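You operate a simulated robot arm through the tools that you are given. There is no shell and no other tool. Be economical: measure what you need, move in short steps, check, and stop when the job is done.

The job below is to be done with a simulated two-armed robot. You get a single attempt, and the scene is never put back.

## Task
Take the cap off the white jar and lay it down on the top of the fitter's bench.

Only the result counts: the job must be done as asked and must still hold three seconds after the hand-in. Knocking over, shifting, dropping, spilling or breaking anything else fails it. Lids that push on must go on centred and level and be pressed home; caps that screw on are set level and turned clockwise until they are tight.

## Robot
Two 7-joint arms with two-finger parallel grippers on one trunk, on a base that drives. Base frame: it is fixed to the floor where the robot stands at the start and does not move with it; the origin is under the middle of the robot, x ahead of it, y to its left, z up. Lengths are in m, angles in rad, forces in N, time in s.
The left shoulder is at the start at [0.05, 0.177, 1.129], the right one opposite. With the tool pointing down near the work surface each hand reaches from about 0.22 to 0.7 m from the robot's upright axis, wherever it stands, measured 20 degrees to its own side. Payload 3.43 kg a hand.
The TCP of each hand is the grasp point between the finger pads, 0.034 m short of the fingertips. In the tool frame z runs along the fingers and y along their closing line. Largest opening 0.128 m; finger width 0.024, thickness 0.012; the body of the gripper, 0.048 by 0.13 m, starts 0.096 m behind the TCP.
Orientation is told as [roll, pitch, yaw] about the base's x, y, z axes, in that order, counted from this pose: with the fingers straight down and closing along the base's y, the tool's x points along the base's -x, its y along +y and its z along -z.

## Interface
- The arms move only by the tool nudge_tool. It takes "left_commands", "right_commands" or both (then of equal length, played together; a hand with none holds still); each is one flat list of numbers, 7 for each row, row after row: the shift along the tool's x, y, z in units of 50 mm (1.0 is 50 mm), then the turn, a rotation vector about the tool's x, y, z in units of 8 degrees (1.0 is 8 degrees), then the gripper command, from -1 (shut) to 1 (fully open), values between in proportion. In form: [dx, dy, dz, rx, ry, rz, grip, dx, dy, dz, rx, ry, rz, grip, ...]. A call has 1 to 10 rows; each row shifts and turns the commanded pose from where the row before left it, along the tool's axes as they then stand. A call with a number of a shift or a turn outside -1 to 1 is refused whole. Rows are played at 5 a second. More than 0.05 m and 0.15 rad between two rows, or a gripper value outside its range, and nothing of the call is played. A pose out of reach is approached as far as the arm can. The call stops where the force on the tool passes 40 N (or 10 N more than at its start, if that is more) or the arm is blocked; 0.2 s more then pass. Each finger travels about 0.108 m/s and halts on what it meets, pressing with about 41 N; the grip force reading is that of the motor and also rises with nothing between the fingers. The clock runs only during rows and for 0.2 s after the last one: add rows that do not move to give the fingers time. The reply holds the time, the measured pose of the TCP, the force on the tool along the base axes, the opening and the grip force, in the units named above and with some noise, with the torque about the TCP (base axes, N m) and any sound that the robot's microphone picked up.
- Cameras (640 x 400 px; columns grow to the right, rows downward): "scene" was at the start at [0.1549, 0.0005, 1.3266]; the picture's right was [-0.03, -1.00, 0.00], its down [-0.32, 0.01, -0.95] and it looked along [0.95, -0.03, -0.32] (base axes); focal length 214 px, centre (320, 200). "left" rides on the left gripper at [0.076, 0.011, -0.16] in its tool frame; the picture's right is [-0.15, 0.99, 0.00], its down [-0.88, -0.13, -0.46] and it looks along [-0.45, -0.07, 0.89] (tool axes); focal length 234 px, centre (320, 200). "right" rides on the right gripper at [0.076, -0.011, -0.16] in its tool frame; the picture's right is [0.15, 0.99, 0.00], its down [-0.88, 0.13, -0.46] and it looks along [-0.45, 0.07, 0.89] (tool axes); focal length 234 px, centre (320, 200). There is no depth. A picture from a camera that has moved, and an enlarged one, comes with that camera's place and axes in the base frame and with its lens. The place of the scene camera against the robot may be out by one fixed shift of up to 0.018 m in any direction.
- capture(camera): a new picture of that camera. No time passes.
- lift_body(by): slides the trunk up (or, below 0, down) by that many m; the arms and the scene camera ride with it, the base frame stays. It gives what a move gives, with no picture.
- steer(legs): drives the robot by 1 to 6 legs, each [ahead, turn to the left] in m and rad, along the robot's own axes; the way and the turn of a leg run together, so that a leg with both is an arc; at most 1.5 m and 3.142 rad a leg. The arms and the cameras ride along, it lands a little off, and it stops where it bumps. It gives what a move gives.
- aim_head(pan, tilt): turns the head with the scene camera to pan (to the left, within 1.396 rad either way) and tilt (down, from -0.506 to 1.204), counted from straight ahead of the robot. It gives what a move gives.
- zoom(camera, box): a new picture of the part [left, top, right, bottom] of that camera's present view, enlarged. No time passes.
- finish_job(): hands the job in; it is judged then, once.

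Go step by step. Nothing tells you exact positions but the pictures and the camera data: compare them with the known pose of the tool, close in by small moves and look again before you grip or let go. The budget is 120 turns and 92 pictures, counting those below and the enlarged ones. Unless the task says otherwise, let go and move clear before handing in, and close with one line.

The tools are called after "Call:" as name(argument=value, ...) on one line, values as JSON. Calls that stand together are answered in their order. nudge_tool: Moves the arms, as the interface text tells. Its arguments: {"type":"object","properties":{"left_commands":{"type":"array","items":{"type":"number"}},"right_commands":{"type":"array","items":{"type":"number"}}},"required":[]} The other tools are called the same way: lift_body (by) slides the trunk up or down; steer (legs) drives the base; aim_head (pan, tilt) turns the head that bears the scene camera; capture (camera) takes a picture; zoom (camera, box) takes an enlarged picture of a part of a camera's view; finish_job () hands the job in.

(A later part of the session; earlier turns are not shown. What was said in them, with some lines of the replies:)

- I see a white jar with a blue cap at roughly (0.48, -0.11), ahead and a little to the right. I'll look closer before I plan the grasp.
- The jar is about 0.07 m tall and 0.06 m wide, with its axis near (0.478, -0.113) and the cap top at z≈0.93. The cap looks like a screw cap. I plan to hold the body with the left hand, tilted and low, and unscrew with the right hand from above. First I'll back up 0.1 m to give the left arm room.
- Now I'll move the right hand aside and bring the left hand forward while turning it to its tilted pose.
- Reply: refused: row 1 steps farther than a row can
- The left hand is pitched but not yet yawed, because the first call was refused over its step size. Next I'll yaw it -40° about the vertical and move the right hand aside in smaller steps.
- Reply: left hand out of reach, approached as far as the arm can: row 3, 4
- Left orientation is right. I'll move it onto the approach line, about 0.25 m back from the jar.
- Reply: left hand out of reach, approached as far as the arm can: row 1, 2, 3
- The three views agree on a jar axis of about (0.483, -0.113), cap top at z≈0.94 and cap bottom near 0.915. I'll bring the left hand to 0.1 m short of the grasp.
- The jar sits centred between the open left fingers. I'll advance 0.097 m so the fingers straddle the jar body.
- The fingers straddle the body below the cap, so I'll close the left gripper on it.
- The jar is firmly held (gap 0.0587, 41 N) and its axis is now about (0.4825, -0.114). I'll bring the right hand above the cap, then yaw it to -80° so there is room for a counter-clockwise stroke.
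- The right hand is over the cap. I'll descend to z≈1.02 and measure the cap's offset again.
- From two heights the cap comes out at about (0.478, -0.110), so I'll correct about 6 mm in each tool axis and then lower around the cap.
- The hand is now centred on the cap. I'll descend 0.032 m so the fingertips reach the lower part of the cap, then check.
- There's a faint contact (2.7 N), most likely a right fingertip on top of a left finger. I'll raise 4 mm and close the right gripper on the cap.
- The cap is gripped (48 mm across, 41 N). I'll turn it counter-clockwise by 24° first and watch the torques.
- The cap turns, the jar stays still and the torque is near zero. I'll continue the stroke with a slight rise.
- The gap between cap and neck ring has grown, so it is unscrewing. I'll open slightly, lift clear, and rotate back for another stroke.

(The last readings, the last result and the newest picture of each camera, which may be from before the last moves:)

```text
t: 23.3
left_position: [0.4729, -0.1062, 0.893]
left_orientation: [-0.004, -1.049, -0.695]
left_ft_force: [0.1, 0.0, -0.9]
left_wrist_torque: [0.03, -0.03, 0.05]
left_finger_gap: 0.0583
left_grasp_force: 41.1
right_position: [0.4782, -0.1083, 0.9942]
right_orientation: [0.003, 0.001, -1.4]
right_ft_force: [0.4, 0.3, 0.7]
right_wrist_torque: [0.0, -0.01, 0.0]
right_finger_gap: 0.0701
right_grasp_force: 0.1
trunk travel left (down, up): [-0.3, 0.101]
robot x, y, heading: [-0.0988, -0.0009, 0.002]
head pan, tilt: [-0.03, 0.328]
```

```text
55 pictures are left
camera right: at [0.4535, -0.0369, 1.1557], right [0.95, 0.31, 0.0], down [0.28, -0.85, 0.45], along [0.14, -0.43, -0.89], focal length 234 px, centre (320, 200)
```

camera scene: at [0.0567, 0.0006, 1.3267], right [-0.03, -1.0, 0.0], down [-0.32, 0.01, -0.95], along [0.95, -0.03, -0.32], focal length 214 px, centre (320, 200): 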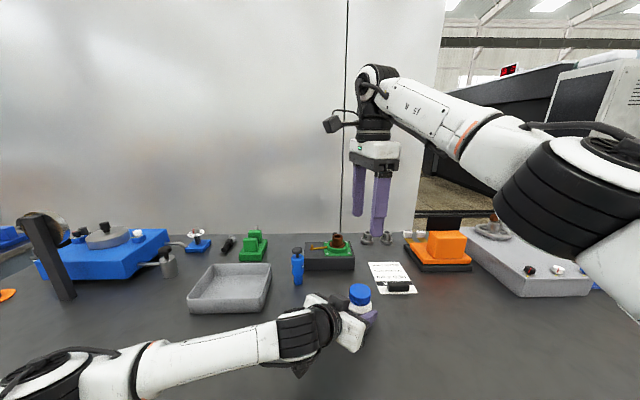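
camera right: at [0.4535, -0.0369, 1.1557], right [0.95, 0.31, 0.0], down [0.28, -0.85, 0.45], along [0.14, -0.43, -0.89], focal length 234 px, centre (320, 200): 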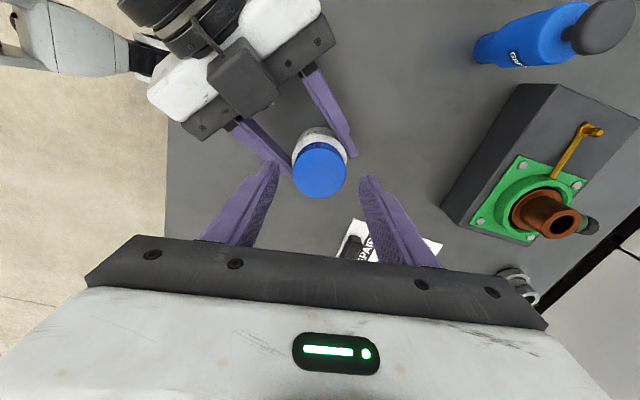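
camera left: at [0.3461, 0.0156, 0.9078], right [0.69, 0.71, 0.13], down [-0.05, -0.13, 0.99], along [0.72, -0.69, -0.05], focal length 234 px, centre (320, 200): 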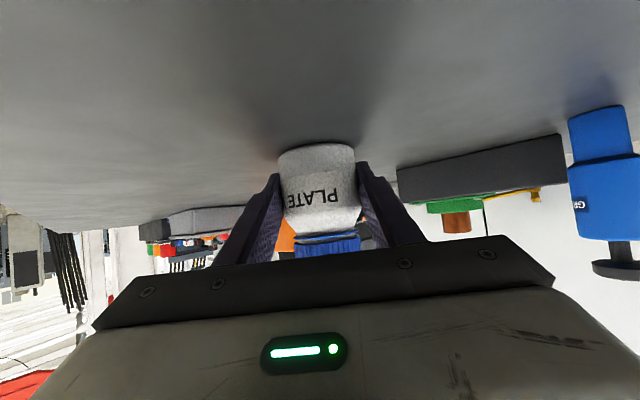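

The hand is still well centred, so I'll lower, grip, and turn another 80°.

Call:
nudge_tool(right_commands=[0, 0, 0.25, 0, 0, 0, 0.1, 0, 0, 0.23, 0, 0, 0, 0.1, 0, 0, 0, 0, 0, 0, 0.1, 0, 0, 0, 0, 0, 0, -1, 0, 0, 0, 0, 0, 0, -1, 0, 0, 0, 0, 0, 0, -1])

Call:
nudge_tool(right_commands=[0, 0, -0.005, 0, 0, -1, -1, 0, 0, -0.005, 0, 0, -1, -1, 0, 0, -0.005, 0, 0, -1, -1, 0, 0, -0.005, 0, 0, -1, -1, 0, 0, -0.005, 0, 0, -1, -1, 0, 0, -0.005, 0, 0, -1, -1, 0, 0, -0.005, 0, 0, -1, -1, 0, 0, -0.005, 0, 0, -1, -1, 0, 0, -0.005, 0, 0, -1, -1, 0, 0, -0.005, 0, 0, -1, -1])

Call:
zoom(camera="left", box=[240, 130, 400, 260])

```text
t: 24.7
left_position: [0.4725, -0.106, 0.8934]
left_orientation: [-0.004, -1.05, -0.695]
left_ft_force: [0.8, 0.2, -0.1]
left_wrist_torque: [-0.01, 0.01, 0.0]
left_finger_gap: 0.0586
left_grasp_force: 41.0
right_position: [0.4784, -0.1081, 0.9718]
right_orientation: [0.002, 0.001, -1.4]
right_ft_force: [-0.1, 0.1, -0.6]
right_wrist_torque: [-0.01, 0.0, 0.04]
right_finger_gap: 0.0488
right_grasp_force: 41.0
trunk travel left (down, up): [-0.3, 0.101]
robot x, y, heading: [-0.0992, 0.0018, -0.001]
head pan, tilt: [-0.03, 0.328]
```

```text
t: 26.9
left_position: [0.4754, -0.1053, 0.8933]
left_orientation: [-0.001, -1.047, -0.693]
left_ft_force: [8.6, 11.4, 0.7]
left_wrist_torque: [-0.56, 0.44, 0.14]
left_finger_gap: 0.0586
left_grasp_force: 41.2
right_position: [0.4776, -0.109, 0.9735]
right_orientation: [-0.001, 0.0, 0.001]
right_ft_force: [-9.3, -10.8, -1.6]
right_wrist_torque: [-0.27, 0.21, -0.07]
right_finger_gap: 0.0487
right_grasp_force: 40.6
trunk travel left (down, up): [-0.3, 0.101]
robot x, y, heading: [-0.0965, 0.0016, -0.002]
head pan, tilt: [-0.03, 0.328]
```

```text
3.08 times, centred on (320, 195) of left
camera zoom: at [0.347, 0.0166, 0.9076], right [0.69, 0.71, 0.13], down [-0.05, -0.13, 0.99], along [0.72, -0.69, -0.05], focal length 720 px, centre (320, 215)
```

zoom: 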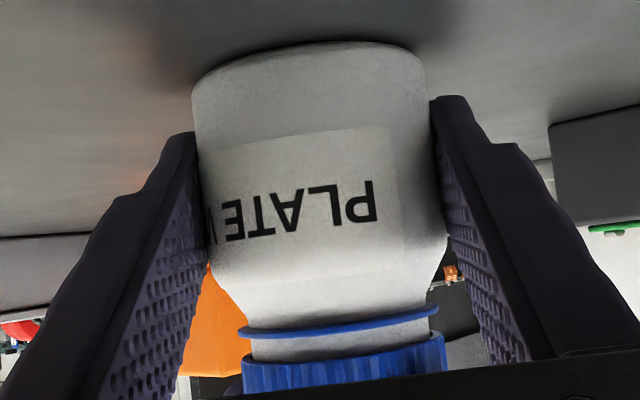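

It is working: the rim has risen about 2 mm so far. I'll repeat with a 1.5 mm centring correction.

Call:
nudge_tool(right_commands=[0, 0, 0, 0, 0, 0, 0.05, 0, 0, 0, 0, 0, 0, 0.05, 0, 0, -0.5, 0, 0, 0, 0.05, 0, 0, 0, 0, 0, 0, 0.05])

Call:
nudge_tool(right_commands=[0, 0, 0, 0, 0, 1, 0.1, 0, 0, 0, 0, 0, 1, 0.1, 0, 0, 0, 0, 0, 1, 0.1, 0, 0, 0, 0, 0, 1, 0.1, 0, 0, 0, 0, 0, 1, 0.1, 0, 0, 0, 0, 0, 1, 0.1, 0, 0, 0, 0, 0, 1, 0.1, 0, 0, 0, 0, 0, 1, 0.1, 0, 0, 0, 0, 0, 1, 0.1, 0, 0, 0, 0, 0, 1, 0.1])

Call:
nudge_tool(right_commands=[-0.03, 0, 0.25, 0, 0, 0, 0.1, 0, 0, 0.23, 0, 0, 0, 0.1, 0, 0, 0, 0, 0, 0, 0.1, 0, 0, 0, 0, 0, 0, -1, 0, 0, 0, 0, 0, 0, -1, 0, 0, 0, 0, 0, 0, -1])

Call:
nudge_tool(right_commands=[0, 0, -0.007, 0, 0, -1, -1, 0, 0, -0.007, 0, 0, -1, -1, 0, 0, -0.007, 0, 0, -1, -1, 0, 0, -0.007, 0, 0, -1, -1, 0, 0, -0.007, 0, 0, -1, -1, 0, 0, -0.007, 0, 0, -1, -1, 0, 0, -0.007, 0, 0, -1, -1, 0, 0, -0.007, 0, 0, -1, -1, 0, 0, -0.007, 0, 0, -1, -1, 0, 0, -0.007, 0, 0, -1, -1])

Call:
zoom(camera="left", box=[240, 130, 400, 260])

Call:
zoom(camera="scene", box=[290, 230, 430, 350])

```text
t: 27.9
left_position: [0.4735, -0.107, 0.8942]
left_orientation: [-0.005, -1.05, -0.695]
left_ft_force: [-0.1, -1.0, 0.4]
left_wrist_torque: [0.01, 0.04, 0.0]
left_finger_gap: 0.0584
left_grasp_force: 41.1
right_position: [0.4793, -0.1086, 0.9978]
right_orientation: [0.003, -0.002, -0.001]
right_ft_force: [-0.7, -0.7, 0.0]
right_wrist_torque: [-0.02, 0.0, 0.03]
right_finger_gap: 0.0672
right_grasp_force: 0.1
trunk travel left (down, up): [-0.3, 0.101]
robot x, y, heading: [-0.097, 0.0012, -0.001]
head pan, tilt: [-0.03, 0.328]
```

```text
t: 30.1
left_position: [0.4738, -0.1065, 0.8939]
left_orientation: [-0.004, -1.05, -0.696]
left_ft_force: [0.0, -0.3, 0.2]
left_wrist_torque: [0.03, -0.02, 0.0]
left_finger_gap: 0.0585
left_grasp_force: 41.2
right_position: [0.4788, -0.1074, 0.9978]
right_orientation: [0.002, 0.003, -1.4]
right_ft_force: [0.6, -0.7, -0.3]
right_wrist_torque: [0.02, -0.02, 0.01]
right_finger_gap: 0.0705
right_grasp_force: 0.0
trunk travel left (down, up): [-0.3, 0.101]
robot x, y, heading: [-0.0959, 0.001, -0.0]
head pan, tilt: [-0.03, 0.328]
```

```text
t: 31.5
left_position: [0.4741, -0.1047, 0.8934]
left_orientation: [-0.002, -1.049, -0.694]
left_ft_force: [4.0, -0.4, -1.0]
left_wrist_torque: [0.03, 0.19, 0.03]
left_finger_gap: 0.0585
left_grasp_force: 40.9
right_position: [0.4787, -0.1099, 0.9749]
right_orientation: [0.002, 0.001, -1.399]
right_ft_force: [-4.6, 0.9, 0.3]
right_wrist_torque: [0.05, 0.14, -0.01]
right_finger_gap: 0.0491
right_grasp_force: 41.3
trunk travel left (down, up): [-0.3, 0.101]
robot x, y, heading: [-0.1002, 0.0024, 0.003]
head pan, tilt: [-0.03, 0.328]
```

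```text
t: 33.7
left_position: [0.4742, -0.1049, 0.8951]
left_orientation: [-0.001, -1.047, -0.695]
left_ft_force: [12.0, 4.9, 5.3]
left_wrist_torque: [-0.39, 0.5, 0.11]
left_finger_gap: 0.0584
left_grasp_force: 40.8
right_position: [0.479, -0.1101, 0.9768]
right_orientation: [0.0, 0.0, 0.0]
right_ft_force: [-12.2, -4.7, -7.8]
right_wrist_torque: [-0.01, 0.51, -0.01]
right_finger_gap: 0.0486
right_grasp_force: 41.2
trunk travel left (down, up): [-0.3, 0.101]
robot x, y, heading: [-0.0957, -0.0011, -0.002]
head pan, tilt: [-0.03, 0.328]
```

```text
3.08 times, centred on (320, 195) of left
camera zoom: at [0.347, 0.0162, 0.9081], right [0.69, 0.71, 0.13], down [-0.05, -0.13, 0.99], along [0.72, -0.69, -0.05], focal length 720 px, centre (320, 215)
```

zoom: 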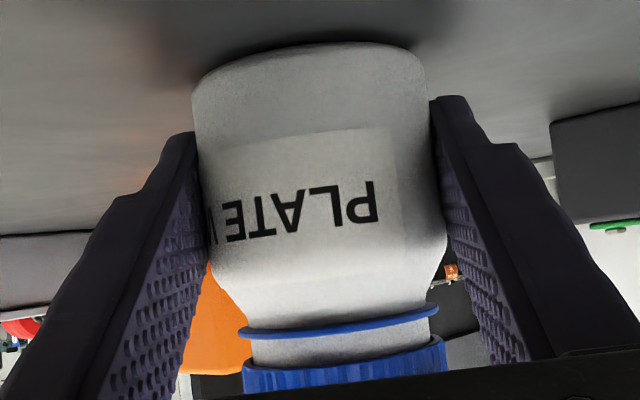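

```text
3.33 times, centred on (360, 290) of scene
camera zoom: at [0.057, 0.0006, 1.3266], right [-0.03, -1.0, 0.0], down [-0.32, 0.01, -0.95], along [0.95, -0.03, -0.32], focal length 715 px, centre (187, -100)
```

zoom: 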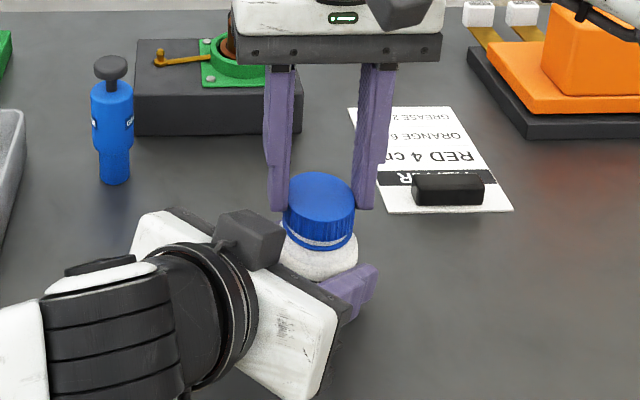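

Still threaded: there was 8 N of upward pull and about 3 mm of rise after 240°. I'll do another stroke, gripping slightly lower on the cap and shifted 1.5 mm in -x.

Call:
nudge_tool(right_commands=[0, 0, 0, 0, 0, 0, 0.05, 0, 0, 0, 0, 0, 0, 0.05, 0, 0, -0.5, 0, 0, 0, 0.05, 0, 0, 0, 0, 0, 0, 0.05])

Call:
nudge_tool(right_commands=[0, 0, 0, 0, 0, 1, 0.1, 0, 0, 0, 0, 0, 1, 0.1, 0, 0, 0, 0, 0, 1, 0.1, 0, 0, 0, 0, 0, 1, 0.1, 0, 0, 0, 0, 0, 1, 0.1, 0, 0, 0, 0, 0, 1, 0.1, 0, 0, 0, 0, 0, 1, 0.1, 0, 0, 0, 0, 0, 1, 0.1, 0, 0, 0, 0, 0, 1, 0.1, 0, 0, 0, 0, 0, 1, 0.1])

Call:
nudge_tool(right_commands=[0, -0.03, 0.3, 0, 0, 0, 0.1, 0, 0, 0.27, 0, 0, 0, 0.1, 0, 0, 0, 0, 0, 0, 0.1, 0, 0, 0, 0, 0, 0, -1, 0, 0, 0, 0, 0, 0, -1, 0, 0, 0, 0, 0, 0, -1])

Call:
nudge_tool(right_commands=[0, 0, -0.004, 0, 0, -1, -1, 0, 0, -0.004, 0, 0, -1, -1, 0, 0, -0.004, 0, 0, -1, -1, 0, 0, -0.004, 0, 0, -1, -1, 0, 0, -0.004, 0, 0, -1, -1, 0, 0, -0.004, 0, 0, -1, -1, 0, 0, -0.004, 0, 0, -1, -1, 0, 0, -0.004, 0, 0, -1, -1, 0, 0, -0.004, 0, 0, -1, -1, 0, 0, -0.004, 0, 0, -1, -1])

Call:
zoom(camera="left", box=[240, 130, 400, 260])

Call:
zoom(camera="scene", box=[290, 230, 430, 350])

```text
t: 34.7
left_position: [0.4736, -0.1056, 0.8938]
left_orientation: [-0.003, -1.049, -0.694]
left_ft_force: [-0.2, -0.9, 0.0]
left_wrist_torque: [0.02, 0.0, -0.01]
left_finger_gap: 0.0585
left_grasp_force: 40.8
right_position: [0.4794, -0.1122, 1.0033]
right_orientation: [0.004, -0.003, -0.002]
right_ft_force: [-0.7, -1.0, 0.7]
right_wrist_torque: [0.0, -0.01, 0.01]
right_finger_gap: 0.067
right_grasp_force: 0.0
trunk travel left (down, up): [-0.3, 0.101]
robot x, y, heading: [-0.0975, 0.0009, -0.003]
head pan, tilt: [-0.03, 0.328]
```

```text
t: 36.9
left_position: [0.473, -0.1054, 0.8933]
left_orientation: [-0.004, -1.051, -0.696]
left_ft_force: [0.4, 0.2, -0.3]
left_wrist_torque: [0.05, 0.05, 0.0]
left_finger_gap: 0.0587
left_grasp_force: 41.5
right_position: [0.4804, -0.1098, 1.0039]
right_orientation: [0.003, 0.003, -1.401]
right_ft_force: [0.7, -0.2, 0.4]
right_wrist_torque: [-0.01, 0.01, -0.02]
right_finger_gap: 0.0704
right_grasp_force: 0.1
trunk travel left (down, up): [-0.3, 0.101]
robot x, y, heading: [-0.0982, 0.0004, -0.001]
head pan, tilt: [-0.03, 0.328]
```

```text
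t: 38.3
left_position: [0.4735, -0.1059, 0.8931]
left_orientation: [-0.004, -1.049, -0.697]
left_ft_force: [-8.7, 0.8, 0.1]
left_wrist_torque: [0.03, -0.31, -0.06]
left_finger_gap: 0.0584
left_grasp_force: 41.1
right_position: [0.4776, -0.1098, 0.974]
right_orientation: [0.004, 0.003, -1.4]
right_ft_force: [9.2, -0.6, -1.4]
right_wrist_torque: [-0.09, -0.39, 0.04]
right_finger_gap: 0.0485
right_grasp_force: 41.5
trunk travel left (down, up): [-0.3, 0.101]
robot x, y, heading: [-0.0965, 0.0023, 0.004]
head pan, tilt: [-0.03, 0.328]
```

```text
t: 40.5
left_position: [0.4735, -0.104, 0.8942]
left_orientation: [-0.001, -1.049, -0.695]
left_ft_force: [-0.5, 0.8, 0.7]
left_wrist_torque: [0.04, -0.02, 0.03]
left_finger_gap: 0.0582
left_grasp_force: 41.0
right_position: [0.477, -0.1111, 0.9777]
right_orientation: [0.004, -0.002, -0.001]
right_ft_force: [-0.5, -0.2, -0.1]
right_wrist_torque: [0.0, 0.0, -0.01]
right_finger_gap: 0.0488
right_grasp_force: 40.9
trunk travel left (down, up): [-0.3, 0.101]
robot x, y, heading: [-0.1001, 0.0007, -0.002]
head pan, tilt: [-0.03, 0.328]
```

```text
3.08 times, centred on (320, 195) of left
camera zoom: at [0.3462, 0.0158, 0.9076], right [0.69, 0.71, 0.13], down [-0.05, -0.13, 0.99], along [0.72, -0.69, -0.05], focal length 720 px, centre (320, 215)
```

zoom: 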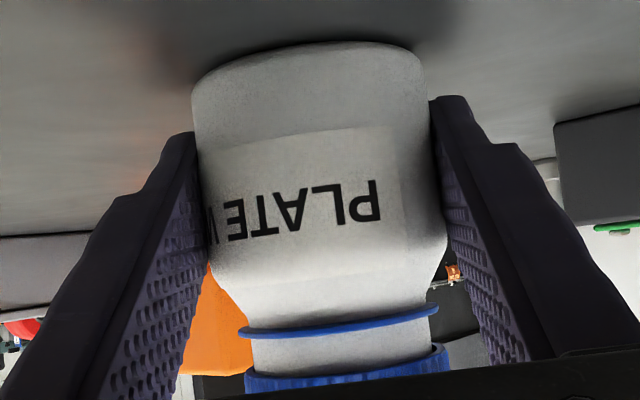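

```text
3.33 times, centred on (360, 290) of scene
camera zoom: at [0.0569, 0.0006, 1.3266], right [-0.03, -1.0, 0.0], down [-0.32, 0.01, -0.95], along [0.95, -0.03, -0.32], focal length 715 px, centre (187, -100)
```

zoom: 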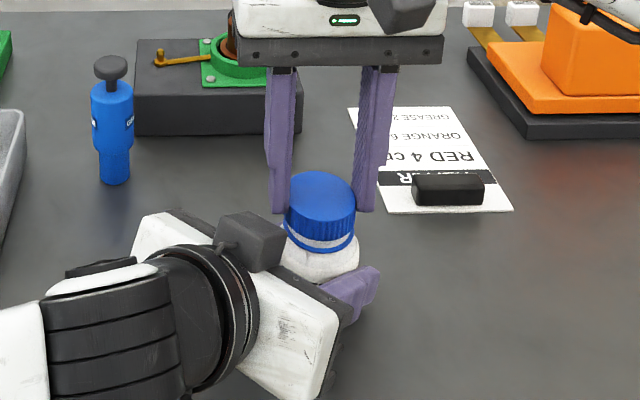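

All contact forces dropped to zero, which suggests the cap has come free of the thread. I'll lift gently by 8 mm to test.

Call:
nudge_tool(right_commands=[0, 0, -0.04, 0, 0, 0, -1, 0, 0, -0.04, 0, 0, 0, -1, 0, 0, -0.08, 0, 0, 0, -1, 0, 0, 0, 0, 0, 0, -1])

Call:
zoom(camera="scene", box=[290, 230, 430, 350])

```text
t: 41.5
left_position: [0.473, -0.1065, 0.8942]
left_orientation: [-0.003, -1.05, -0.695]
left_ft_force: [0.2, 1.1, 0.0]
left_wrist_torque: [-0.06, 0.04, 0.03]
left_finger_gap: 0.0585
left_grasp_force: 41.0
right_position: [0.476, -0.1115, 0.9846]
right_orientation: [0.0, -0.002, -0.004]
right_ft_force: [-0.1, -0.6, -0.8]
right_wrist_torque: [-0.02, 0.05, -0.02]
right_finger_gap: 0.0484
right_grasp_force: 41.2
trunk travel left (down, up): [-0.3, 0.101]
robot x, y, heading: [-0.0991, 0.0003, -0.001]
head pan, tilt: [-0.03, 0.328]
```

```text
3.33 times, centred on (360, 290) of scene
camera zoom: at [0.0569, 0.0006, 1.3266], right [-0.03, -1.0, 0.0], down [-0.32, 0.01, -0.95], along [0.95, -0.03, -0.32], focal length 715 px, centre (187, -100)
```

zoom: 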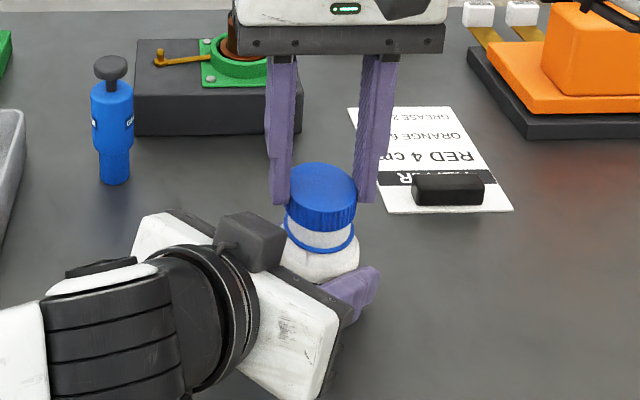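

The cap lifts freely. I'll raise it clear and carry it to the open bench area to the right, around (0.43, -0.25).

Call:
nudge_tool(right_commands=[0, 0, -0.8, 0, 0, 0, -1, 0, 0, -0.8, 0, 0, 0, -1, 0.23, -0.7, 0, 0, 0, 0, -1, 0.23, -0.7, 0, 0, 0, 0, -1, 0.23, -0.7, 0, 0, 0, 0, -1, 0.23, -0.7, 0, 0, 0, 0, -1, 0, 0, 0, 0, 0, 0, -1])

Call:
capture(camera="scene")

Call:
capture(camera="right")

```text
t: 43.1
left_position: [0.4731, -0.1062, 0.8939]
left_orientation: [-0.003, -1.049, -0.695]
left_ft_force: [-0.3, 0.0, 0.5]
left_wrist_torque: [0.06, -0.02, 0.03]
left_finger_gap: 0.0582
left_grasp_force: 41.0
right_position: [0.4315, -0.2485, 1.0647]
right_orientation: [0.0, -0.003, -0.002]
right_ft_force: [0.0, 0.1, -0.1]
right_wrist_torque: [0.0, 0.02, 0.01]
right_finger_gap: 0.0483
right_grasp_force: 40.9
trunk travel left (down, up): [-0.3, 0.101]
robot x, y, heading: [-0.0972, 0.0022, -0.002]
head pan, tilt: [-0.03, 0.328]
```

```text
48 pictures are left
camera scene: at [0.0569, 0.0007, 1.3266], right [-0.03, -1.0, 0.0], down [-0.32, 0.01, -0.95], along [0.95, -0.03, -0.32], focal length 214 px, centre (320, 200)
```

scene: 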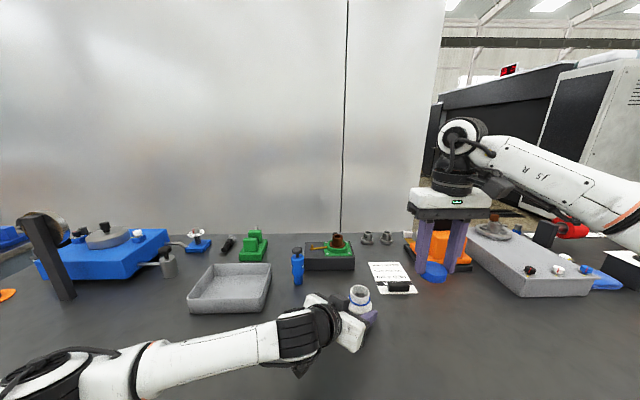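

```text
47 pictures are left
camera right: at [0.3549, -0.2617, 1.2249], right [-0.14, 0.99, 0.0], down [0.88, 0.13, 0.46], along [0.45, 0.07, -0.89], focal length 234 px, centre (320, 200)
```

right: 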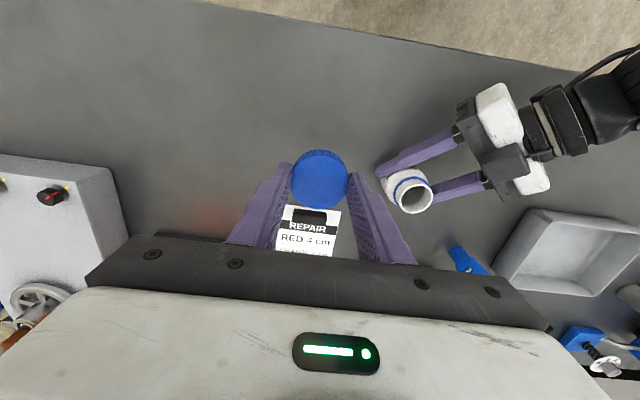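

The cap is off and in the right hand, and the bench beneath it is clear. I'll lower it to just above the surface.

Call:
nudge_tool(right_commands=[0, 0, 0.75, 0, 0, 0, -1, 0, 0, 0.75, 0, 0, 0, -1, 0, 0, 0.75, 0, 0, 0, -1, 0, 0, 0.65, 0, 0, 0, -1, 0, 0, 0.15, 0, 0, 0, -1, 0, 0, 0, 0, 0, 0, -1])

Call:
zoom(camera="scene", box=[360, 220, 520, 340])

```text
t: 44.5
left_position: [0.4739, -0.1069, 0.894]
left_orientation: [-0.003, -1.049, -0.694]
left_ft_force: [0.3, -1.0, 0.0]
left_wrist_torque: [-0.02, 0.0, -0.01]
left_finger_gap: 0.0584
left_grasp_force: 41.1
right_position: [0.4292, -0.2499, 0.9133]
right_orientation: [0.003, -0.002, -0.003]
right_ft_force: [-0.2, -0.6, -0.5]
right_wrist_torque: [-0.01, 0.04, 0.0]
right_finger_gap: 0.0482
right_grasp_force: 40.9
trunk travel left (down, up): [-0.3, 0.101]
robot x, y, heading: [-0.0979, 0.0004, 0.001]
head pan, tilt: [-0.03, 0.328]
```

```text
3.33 times, centred on (440, 280) of scene
camera zoom: at [0.0569, 0.0006, 1.3266], right [-0.03, -1.0, 0.0], down [-0.32, 0.01, -0.95], along [0.95, -0.03, -0.32], focal length 715 px, centre (-80, -67)
```

zoom: 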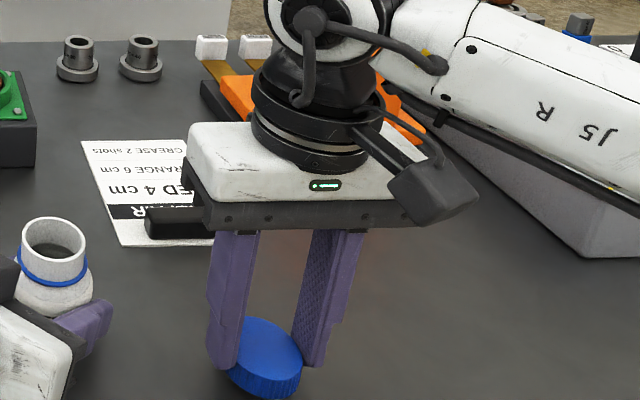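

I'll creep down in 2 mm steps until the contact force shows.

Call:
nudge_tool(right_commands=[0, 0, 0.04, 0, 0, 0, -1, 0, 0, 0.04, 0, 0, 0, -1, 0, 0, 0.04, 0, 0, 0, -1, 0, 0, 0, 0, 0, 0, -1])

```text
t: 45.5
left_position: [0.4733, -0.1055, 0.8934]
left_orientation: [-0.003, -1.047, -0.696]
left_ft_force: [-0.2, 0.3, 0.2]
left_wrist_torque: [0.02, 0.0, 0.02]
left_finger_gap: 0.0582
left_grasp_force: 41.0
right_position: [0.4311, -0.2497, 0.9072]
right_orientation: [0.006, -0.003, -0.001]
right_ft_force: [1.1, 0.8, 0.5]
right_wrist_torque: [0.01, 0.02, 0.0]
right_finger_gap: 0.0487
right_grasp_force: 41.0
trunk travel left (down, up): [-0.3, 0.101]
robot x, y, heading: [-0.0911, -0.0023, 0.001]
head pan, tilt: [-0.03, 0.328]
```

Call:
nudge_tool(right_commands=[0, 0, 0.03, 0, 0, 0, -1, 0, 0, 0.03, 0, 0, 0, -1, 0, 0, 0, 0, 0, 0, -1])

Call:
zoom(camera="scene", box=[380, 260, 480, 350])

```text
t: 46.3
left_position: [0.4729, -0.106, 0.8943]
left_orientation: [-0.004, -1.048, -0.696]
left_ft_force: [0.1, 0.5, 0.0]
left_wrist_torque: [0.02, -0.01, -0.02]
left_finger_gap: 0.0583
left_grasp_force: 41.2
right_position: [0.4303, -0.2488, 0.9022]
right_orientation: [0.004, -0.001, -0.001]
right_ft_force: [0.1, -0.7, -0.2]
right_wrist_torque: [0.0, -0.03, 0.04]
right_finger_gap: 0.0484
right_grasp_force: 41.0
trunk travel left (down, up): [-0.3, 0.101]
robot x, y, heading: [-0.0952, 0.0033, -0.0]
head pan, tilt: [-0.03, 0.328]
```

```text
4.44 times, centred on (430, 305) of scene
camera zoom: at [0.057, 0.0006, 1.3266], right [-0.03, -1.0, 0.0], down [-0.32, 0.01, -0.95], along [0.95, -0.03, -0.32], focal length 953 px, centre (-169, -267)
```

zoom: 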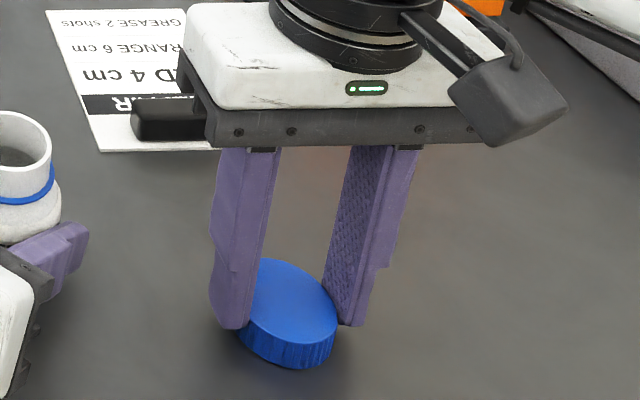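

The cap looks slightly tilted in the grip and there's no contact yet. I'll keep creeping down.

Call:
nudge_tool(right_commands=[0, 0, 0.03, 0, 0, 0, -1, 0, 0, 0.03, 0, 0, 0, -1, 0, 0, 0, 0, 0, 0, -1])

Call:
zoom(camera="right", box=[240, 120, 400, 240])

Call:
zoom(camera="scene", box=[390, 290, 470, 350])

```text
t: 47.1
left_position: [0.4714, -0.1054, 0.8947]
left_orientation: [-0.003, -1.048, -0.697]
left_ft_force: [1.1, 0.5, 0.1]
left_wrist_torque: [0.02, 0.02, -0.02]
left_finger_gap: 0.0584
left_grasp_force: 41.1
right_position: [0.4312, -0.2484, 0.9033]
right_orientation: [0.004, -0.007, -0.005]
right_ft_force: [-0.8, -1.4, 13.7]
right_wrist_torque: [-0.01, 0.27, 0.02]
right_finger_gap: 0.0483
right_grasp_force: 41.0
trunk travel left (down, up): [-0.3, 0.101]
robot x, y, heading: [-0.0989, -0.0033, -0.001]
head pan, tilt: [-0.03, 0.328]
```

```text
3.33 times, centred on (320, 180) of right
camera zoom: at [0.353, -0.2617, 1.0624], right [-0.14, 0.99, 0.0], down [0.88, 0.13, 0.46], along [0.46, 0.07, -0.89], focal length 781 px, centre (320, 267)
```

zoom: 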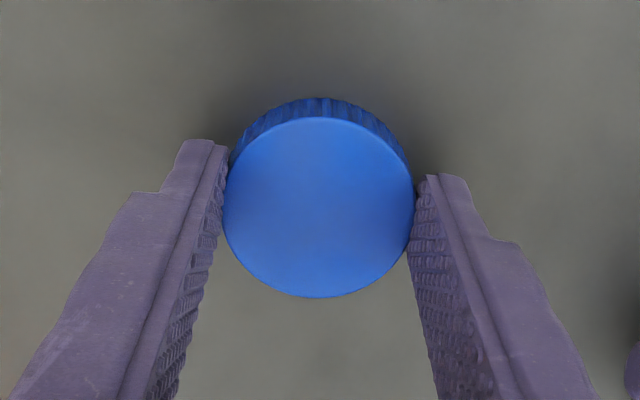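

```text
6.67 times, centred on (430, 320) of scene
camera zoom: at [0.0556, 0.0009, 1.327], right [-0.03, -1.0, 0.0], down [-0.32, 0.01, -0.95], along [0.95, -0.03, -0.32], focal length 1430 px, centre (-413, -600)
```

zoom: 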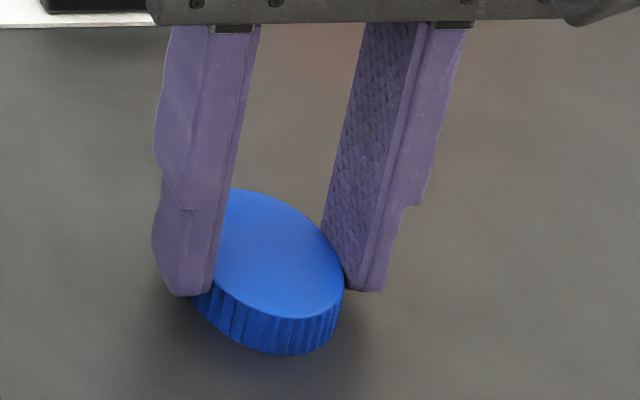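

The cap is touching the bench (13.7 N). I'll release gently, check it, and then lift away.

Call:
nudge_tool(right_commands=[0, 0, -0.02, 0, 0, 0, -1, 0, 0, 0, 0, 0, 0, -0.1, 0, 0, 0, 0, 0, 0, 0.1, 0, 0, 0, 0, 0, 0, 0.2, 0, 0, 0, 0, 0, 0, 0.2])

Call:
zoom(camera="scene", box=[390, 290, 470, 350])

```text
t: 48.3
left_position: [0.4734, -0.1072, 0.8948]
left_orientation: [-0.003, -1.047, -0.694]
left_ft_force: [0.0, -1.1, -0.4]
left_wrist_torque: [-0.05, 0.0, -0.01]
left_finger_gap: 0.0584
left_grasp_force: 41.3
right_position: [0.4304, -0.2487, 0.9001]
right_orientation: [0.005, -0.002, -0.003]
right_ft_force: [-0.8, 0.1, 0.6]
right_wrist_torque: [0.01, 0.03, -0.06]
right_finger_gap: 0.0768
right_grasp_force: 0.0
trunk travel left (down, up): [-0.3, 0.101]
robot x, y, heading: [-0.1006, 0.0001, -0.004]
head pan, tilt: [-0.03, 0.328]
```

```text
6.67 times, centred on (430, 320) of scene
camera zoom: at [0.0569, 0.0006, 1.3266], right [-0.03, -1.0, 0.0], down [-0.32, 0.01, -0.95], along [0.95, -0.03, -0.32], focal length 1430 px, centre (-413, -600)
```

zoom: 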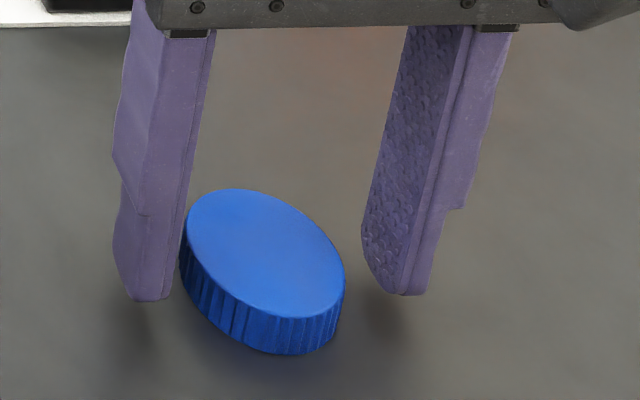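

The cap lies flat on the bench. I'll lift the right hand clear and gently open the left hand.

Call:
nudge_tool(right_commands=[0, 0, 0, 0, 0, 0, 0.35, 0, 0, -0.5, 0, 0, 0, 0.35, 0, 0, -0.8, 0, 0, 0, 0.35, 0, 0, -0.8, 0, 0, 0, 0.35, 0, 0, -0.8, 0, 0, 0, 0.35, 0, 0, 0, 0, 0, 0, 0.35])

Call:
nudge_tool(left_commands=[0, 0, 0, 0, 0, 0, 0.0, 0, 0, 0, 0, 0, 0, 0.2, 0, 0, 0, 0, 0, 0, 0.6, 0, 0, 0, 0, 0, 0, 0.6])

Call:
capture(camera="left")

Call:
zoom(camera="scene", box=[290, 230, 480, 360])

```text
t: 49.7
left_position: [0.4727, -0.1074, 0.8937]
left_orientation: [-0.002, -1.047, -0.696]
left_ft_force: [-1.2, -0.4, -0.5]
left_wrist_torque: [0.02, 0.01, 0.0]
left_finger_gap: 0.0585
left_grasp_force: 40.5
right_position: [0.431, -0.2488, 1.0465]
right_orientation: [0.004, 0.0, -0.001]
right_ft_force: [0.0, -1.1, -0.2]
right_wrist_torque: [0.01, -0.01, -0.03]
right_finger_gap: 0.0862
right_grasp_force: 0.1
trunk travel left (down, up): [-0.3, 0.101]
robot x, y, heading: [-0.1025, 0.0003, 0.0]
head pan, tilt: [-0.03, 0.328]
```

```text
t: 50.7
left_position: [0.4718, -0.1057, 0.8944]
left_orientation: [-0.003, -1.049, -0.694]
left_ft_force: [-0.1, -0.4, -1.1]
left_wrist_torque: [0.0, 0.0, -0.01]
left_finger_gap: 0.1025
left_grasp_force: 0.1
right_position: [0.431, -0.2503, 1.0469]
right_orientation: [0.003, -0.002, -0.001]
right_ft_force: [-0.3, -1.0, -0.2]
right_wrist_torque: [0.0, -0.01, 0.0]
right_finger_gap: 0.0865
right_grasp_force: 0.1
trunk travel left (down, up): [-0.3, 0.101]
robot x, y, heading: [-0.098, 0.0003, 0.002]
head pan, tilt: [-0.03, 0.328]
```

```text
41 pictures are left
camera left: at [0.3461, 0.0157, 0.9077], right [0.69, 0.71, 0.13], down [-0.05, -0.13, 0.99], along [0.72, -0.69, -0.05], focal length 234 px, centre (320, 200)
```

left: 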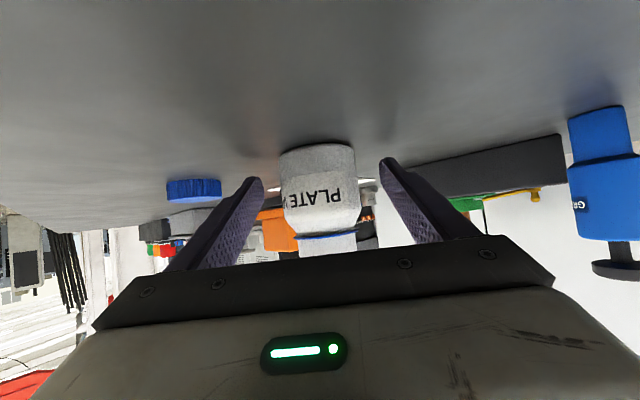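

```text
3.08 times, centred on (385, 295) of scene
camera zoom: at [0.0568, 0.0006, 1.3266], right [-0.03, -1.0, 0.0], down [-0.32, 0.01, -0.95], along [0.95, -0.03, -0.32], focal length 660 px, centre (120, -92)
```

zoom: 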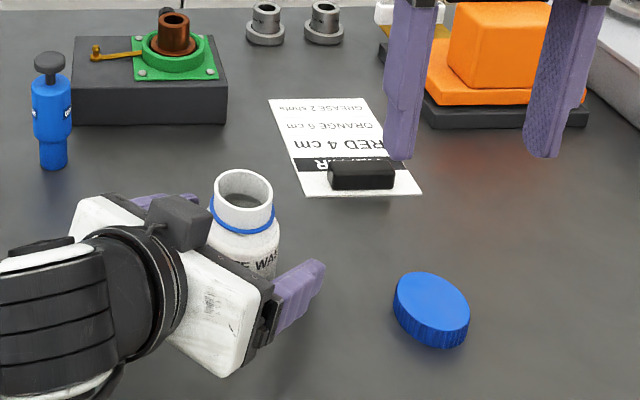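

The jar stands upright and the cap lies flat beside it. I'll back the left hand straight out along its approach.

Call:
nudge_tool(left_commands=[0, 0, -0.4, 0, 0, 0, 0.6, 0, 0, -0.5, 0, 0, 0, 0.6, 0, 0, -0.7, 0, 0, 0, 0.6, 0, 0, -0.7, 0, 0, 0, 0.6, 0, 0, 0, 0, 0, 0, 0.6])

Call:
capture(camera="scene")

Call:
capture(camera="left")

```text
t: 51.9
left_position: [0.3966, -0.0415, 0.9501]
left_orientation: [0.0, -1.05, -0.693]
left_ft_force: [0.0, 0.3, 0.2]
left_wrist_torque: [-0.01, 0.0, 0.02]
left_finger_gap: 0.1025
left_grasp_force: 0.1
right_position: [0.4289, -0.2507, 1.0466]
right_orientation: [0.004, -0.003, -0.002]
right_ft_force: [-0.2, 0.2, 0.6]
right_wrist_torque: [-0.01, 0.01, -0.02]
right_finger_gap: 0.0867
right_grasp_force: 0.0
trunk travel left (down, up): [-0.3, 0.101]
robot x, y, heading: [-0.1005, -0.0045, 0.003]
head pan, tilt: [-0.03, 0.328]
```

```text
39 pictures are left
camera scene: at [0.0569, 0.0005, 1.3266], right [-0.03, -1.0, 0.0], down [-0.32, 0.01, -0.95], along [0.95, -0.03, -0.32], focal length 214 px, centre (320, 200)
```

scene: 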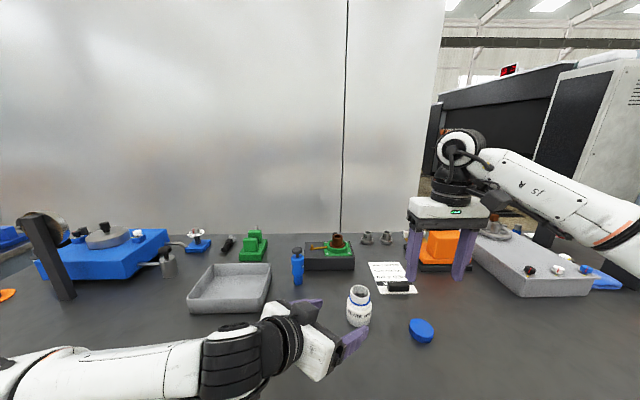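

```text
38 pictures are left
camera left: at [0.2693, 0.0812, 0.9634], right [0.69, 0.71, 0.13], down [-0.05, -0.13, 0.99], along [0.72, -0.69, -0.05], focal length 234 px, centre (320, 200)
```

left: 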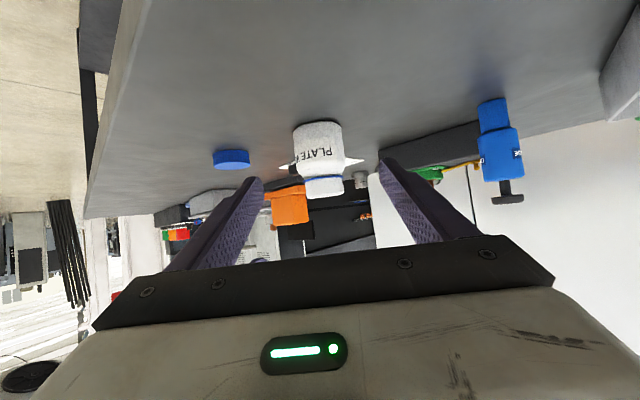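

The jar stands upright in its place with the neck open, the cap lies on the bench, and both hands are clear, so I'm handing in.

Call:
finish_job()

```text
The job is handed in.
```

The cap is off the white jar and lying flat on the bench top to its right. The jar is upright where it stood, and both hands are clear.
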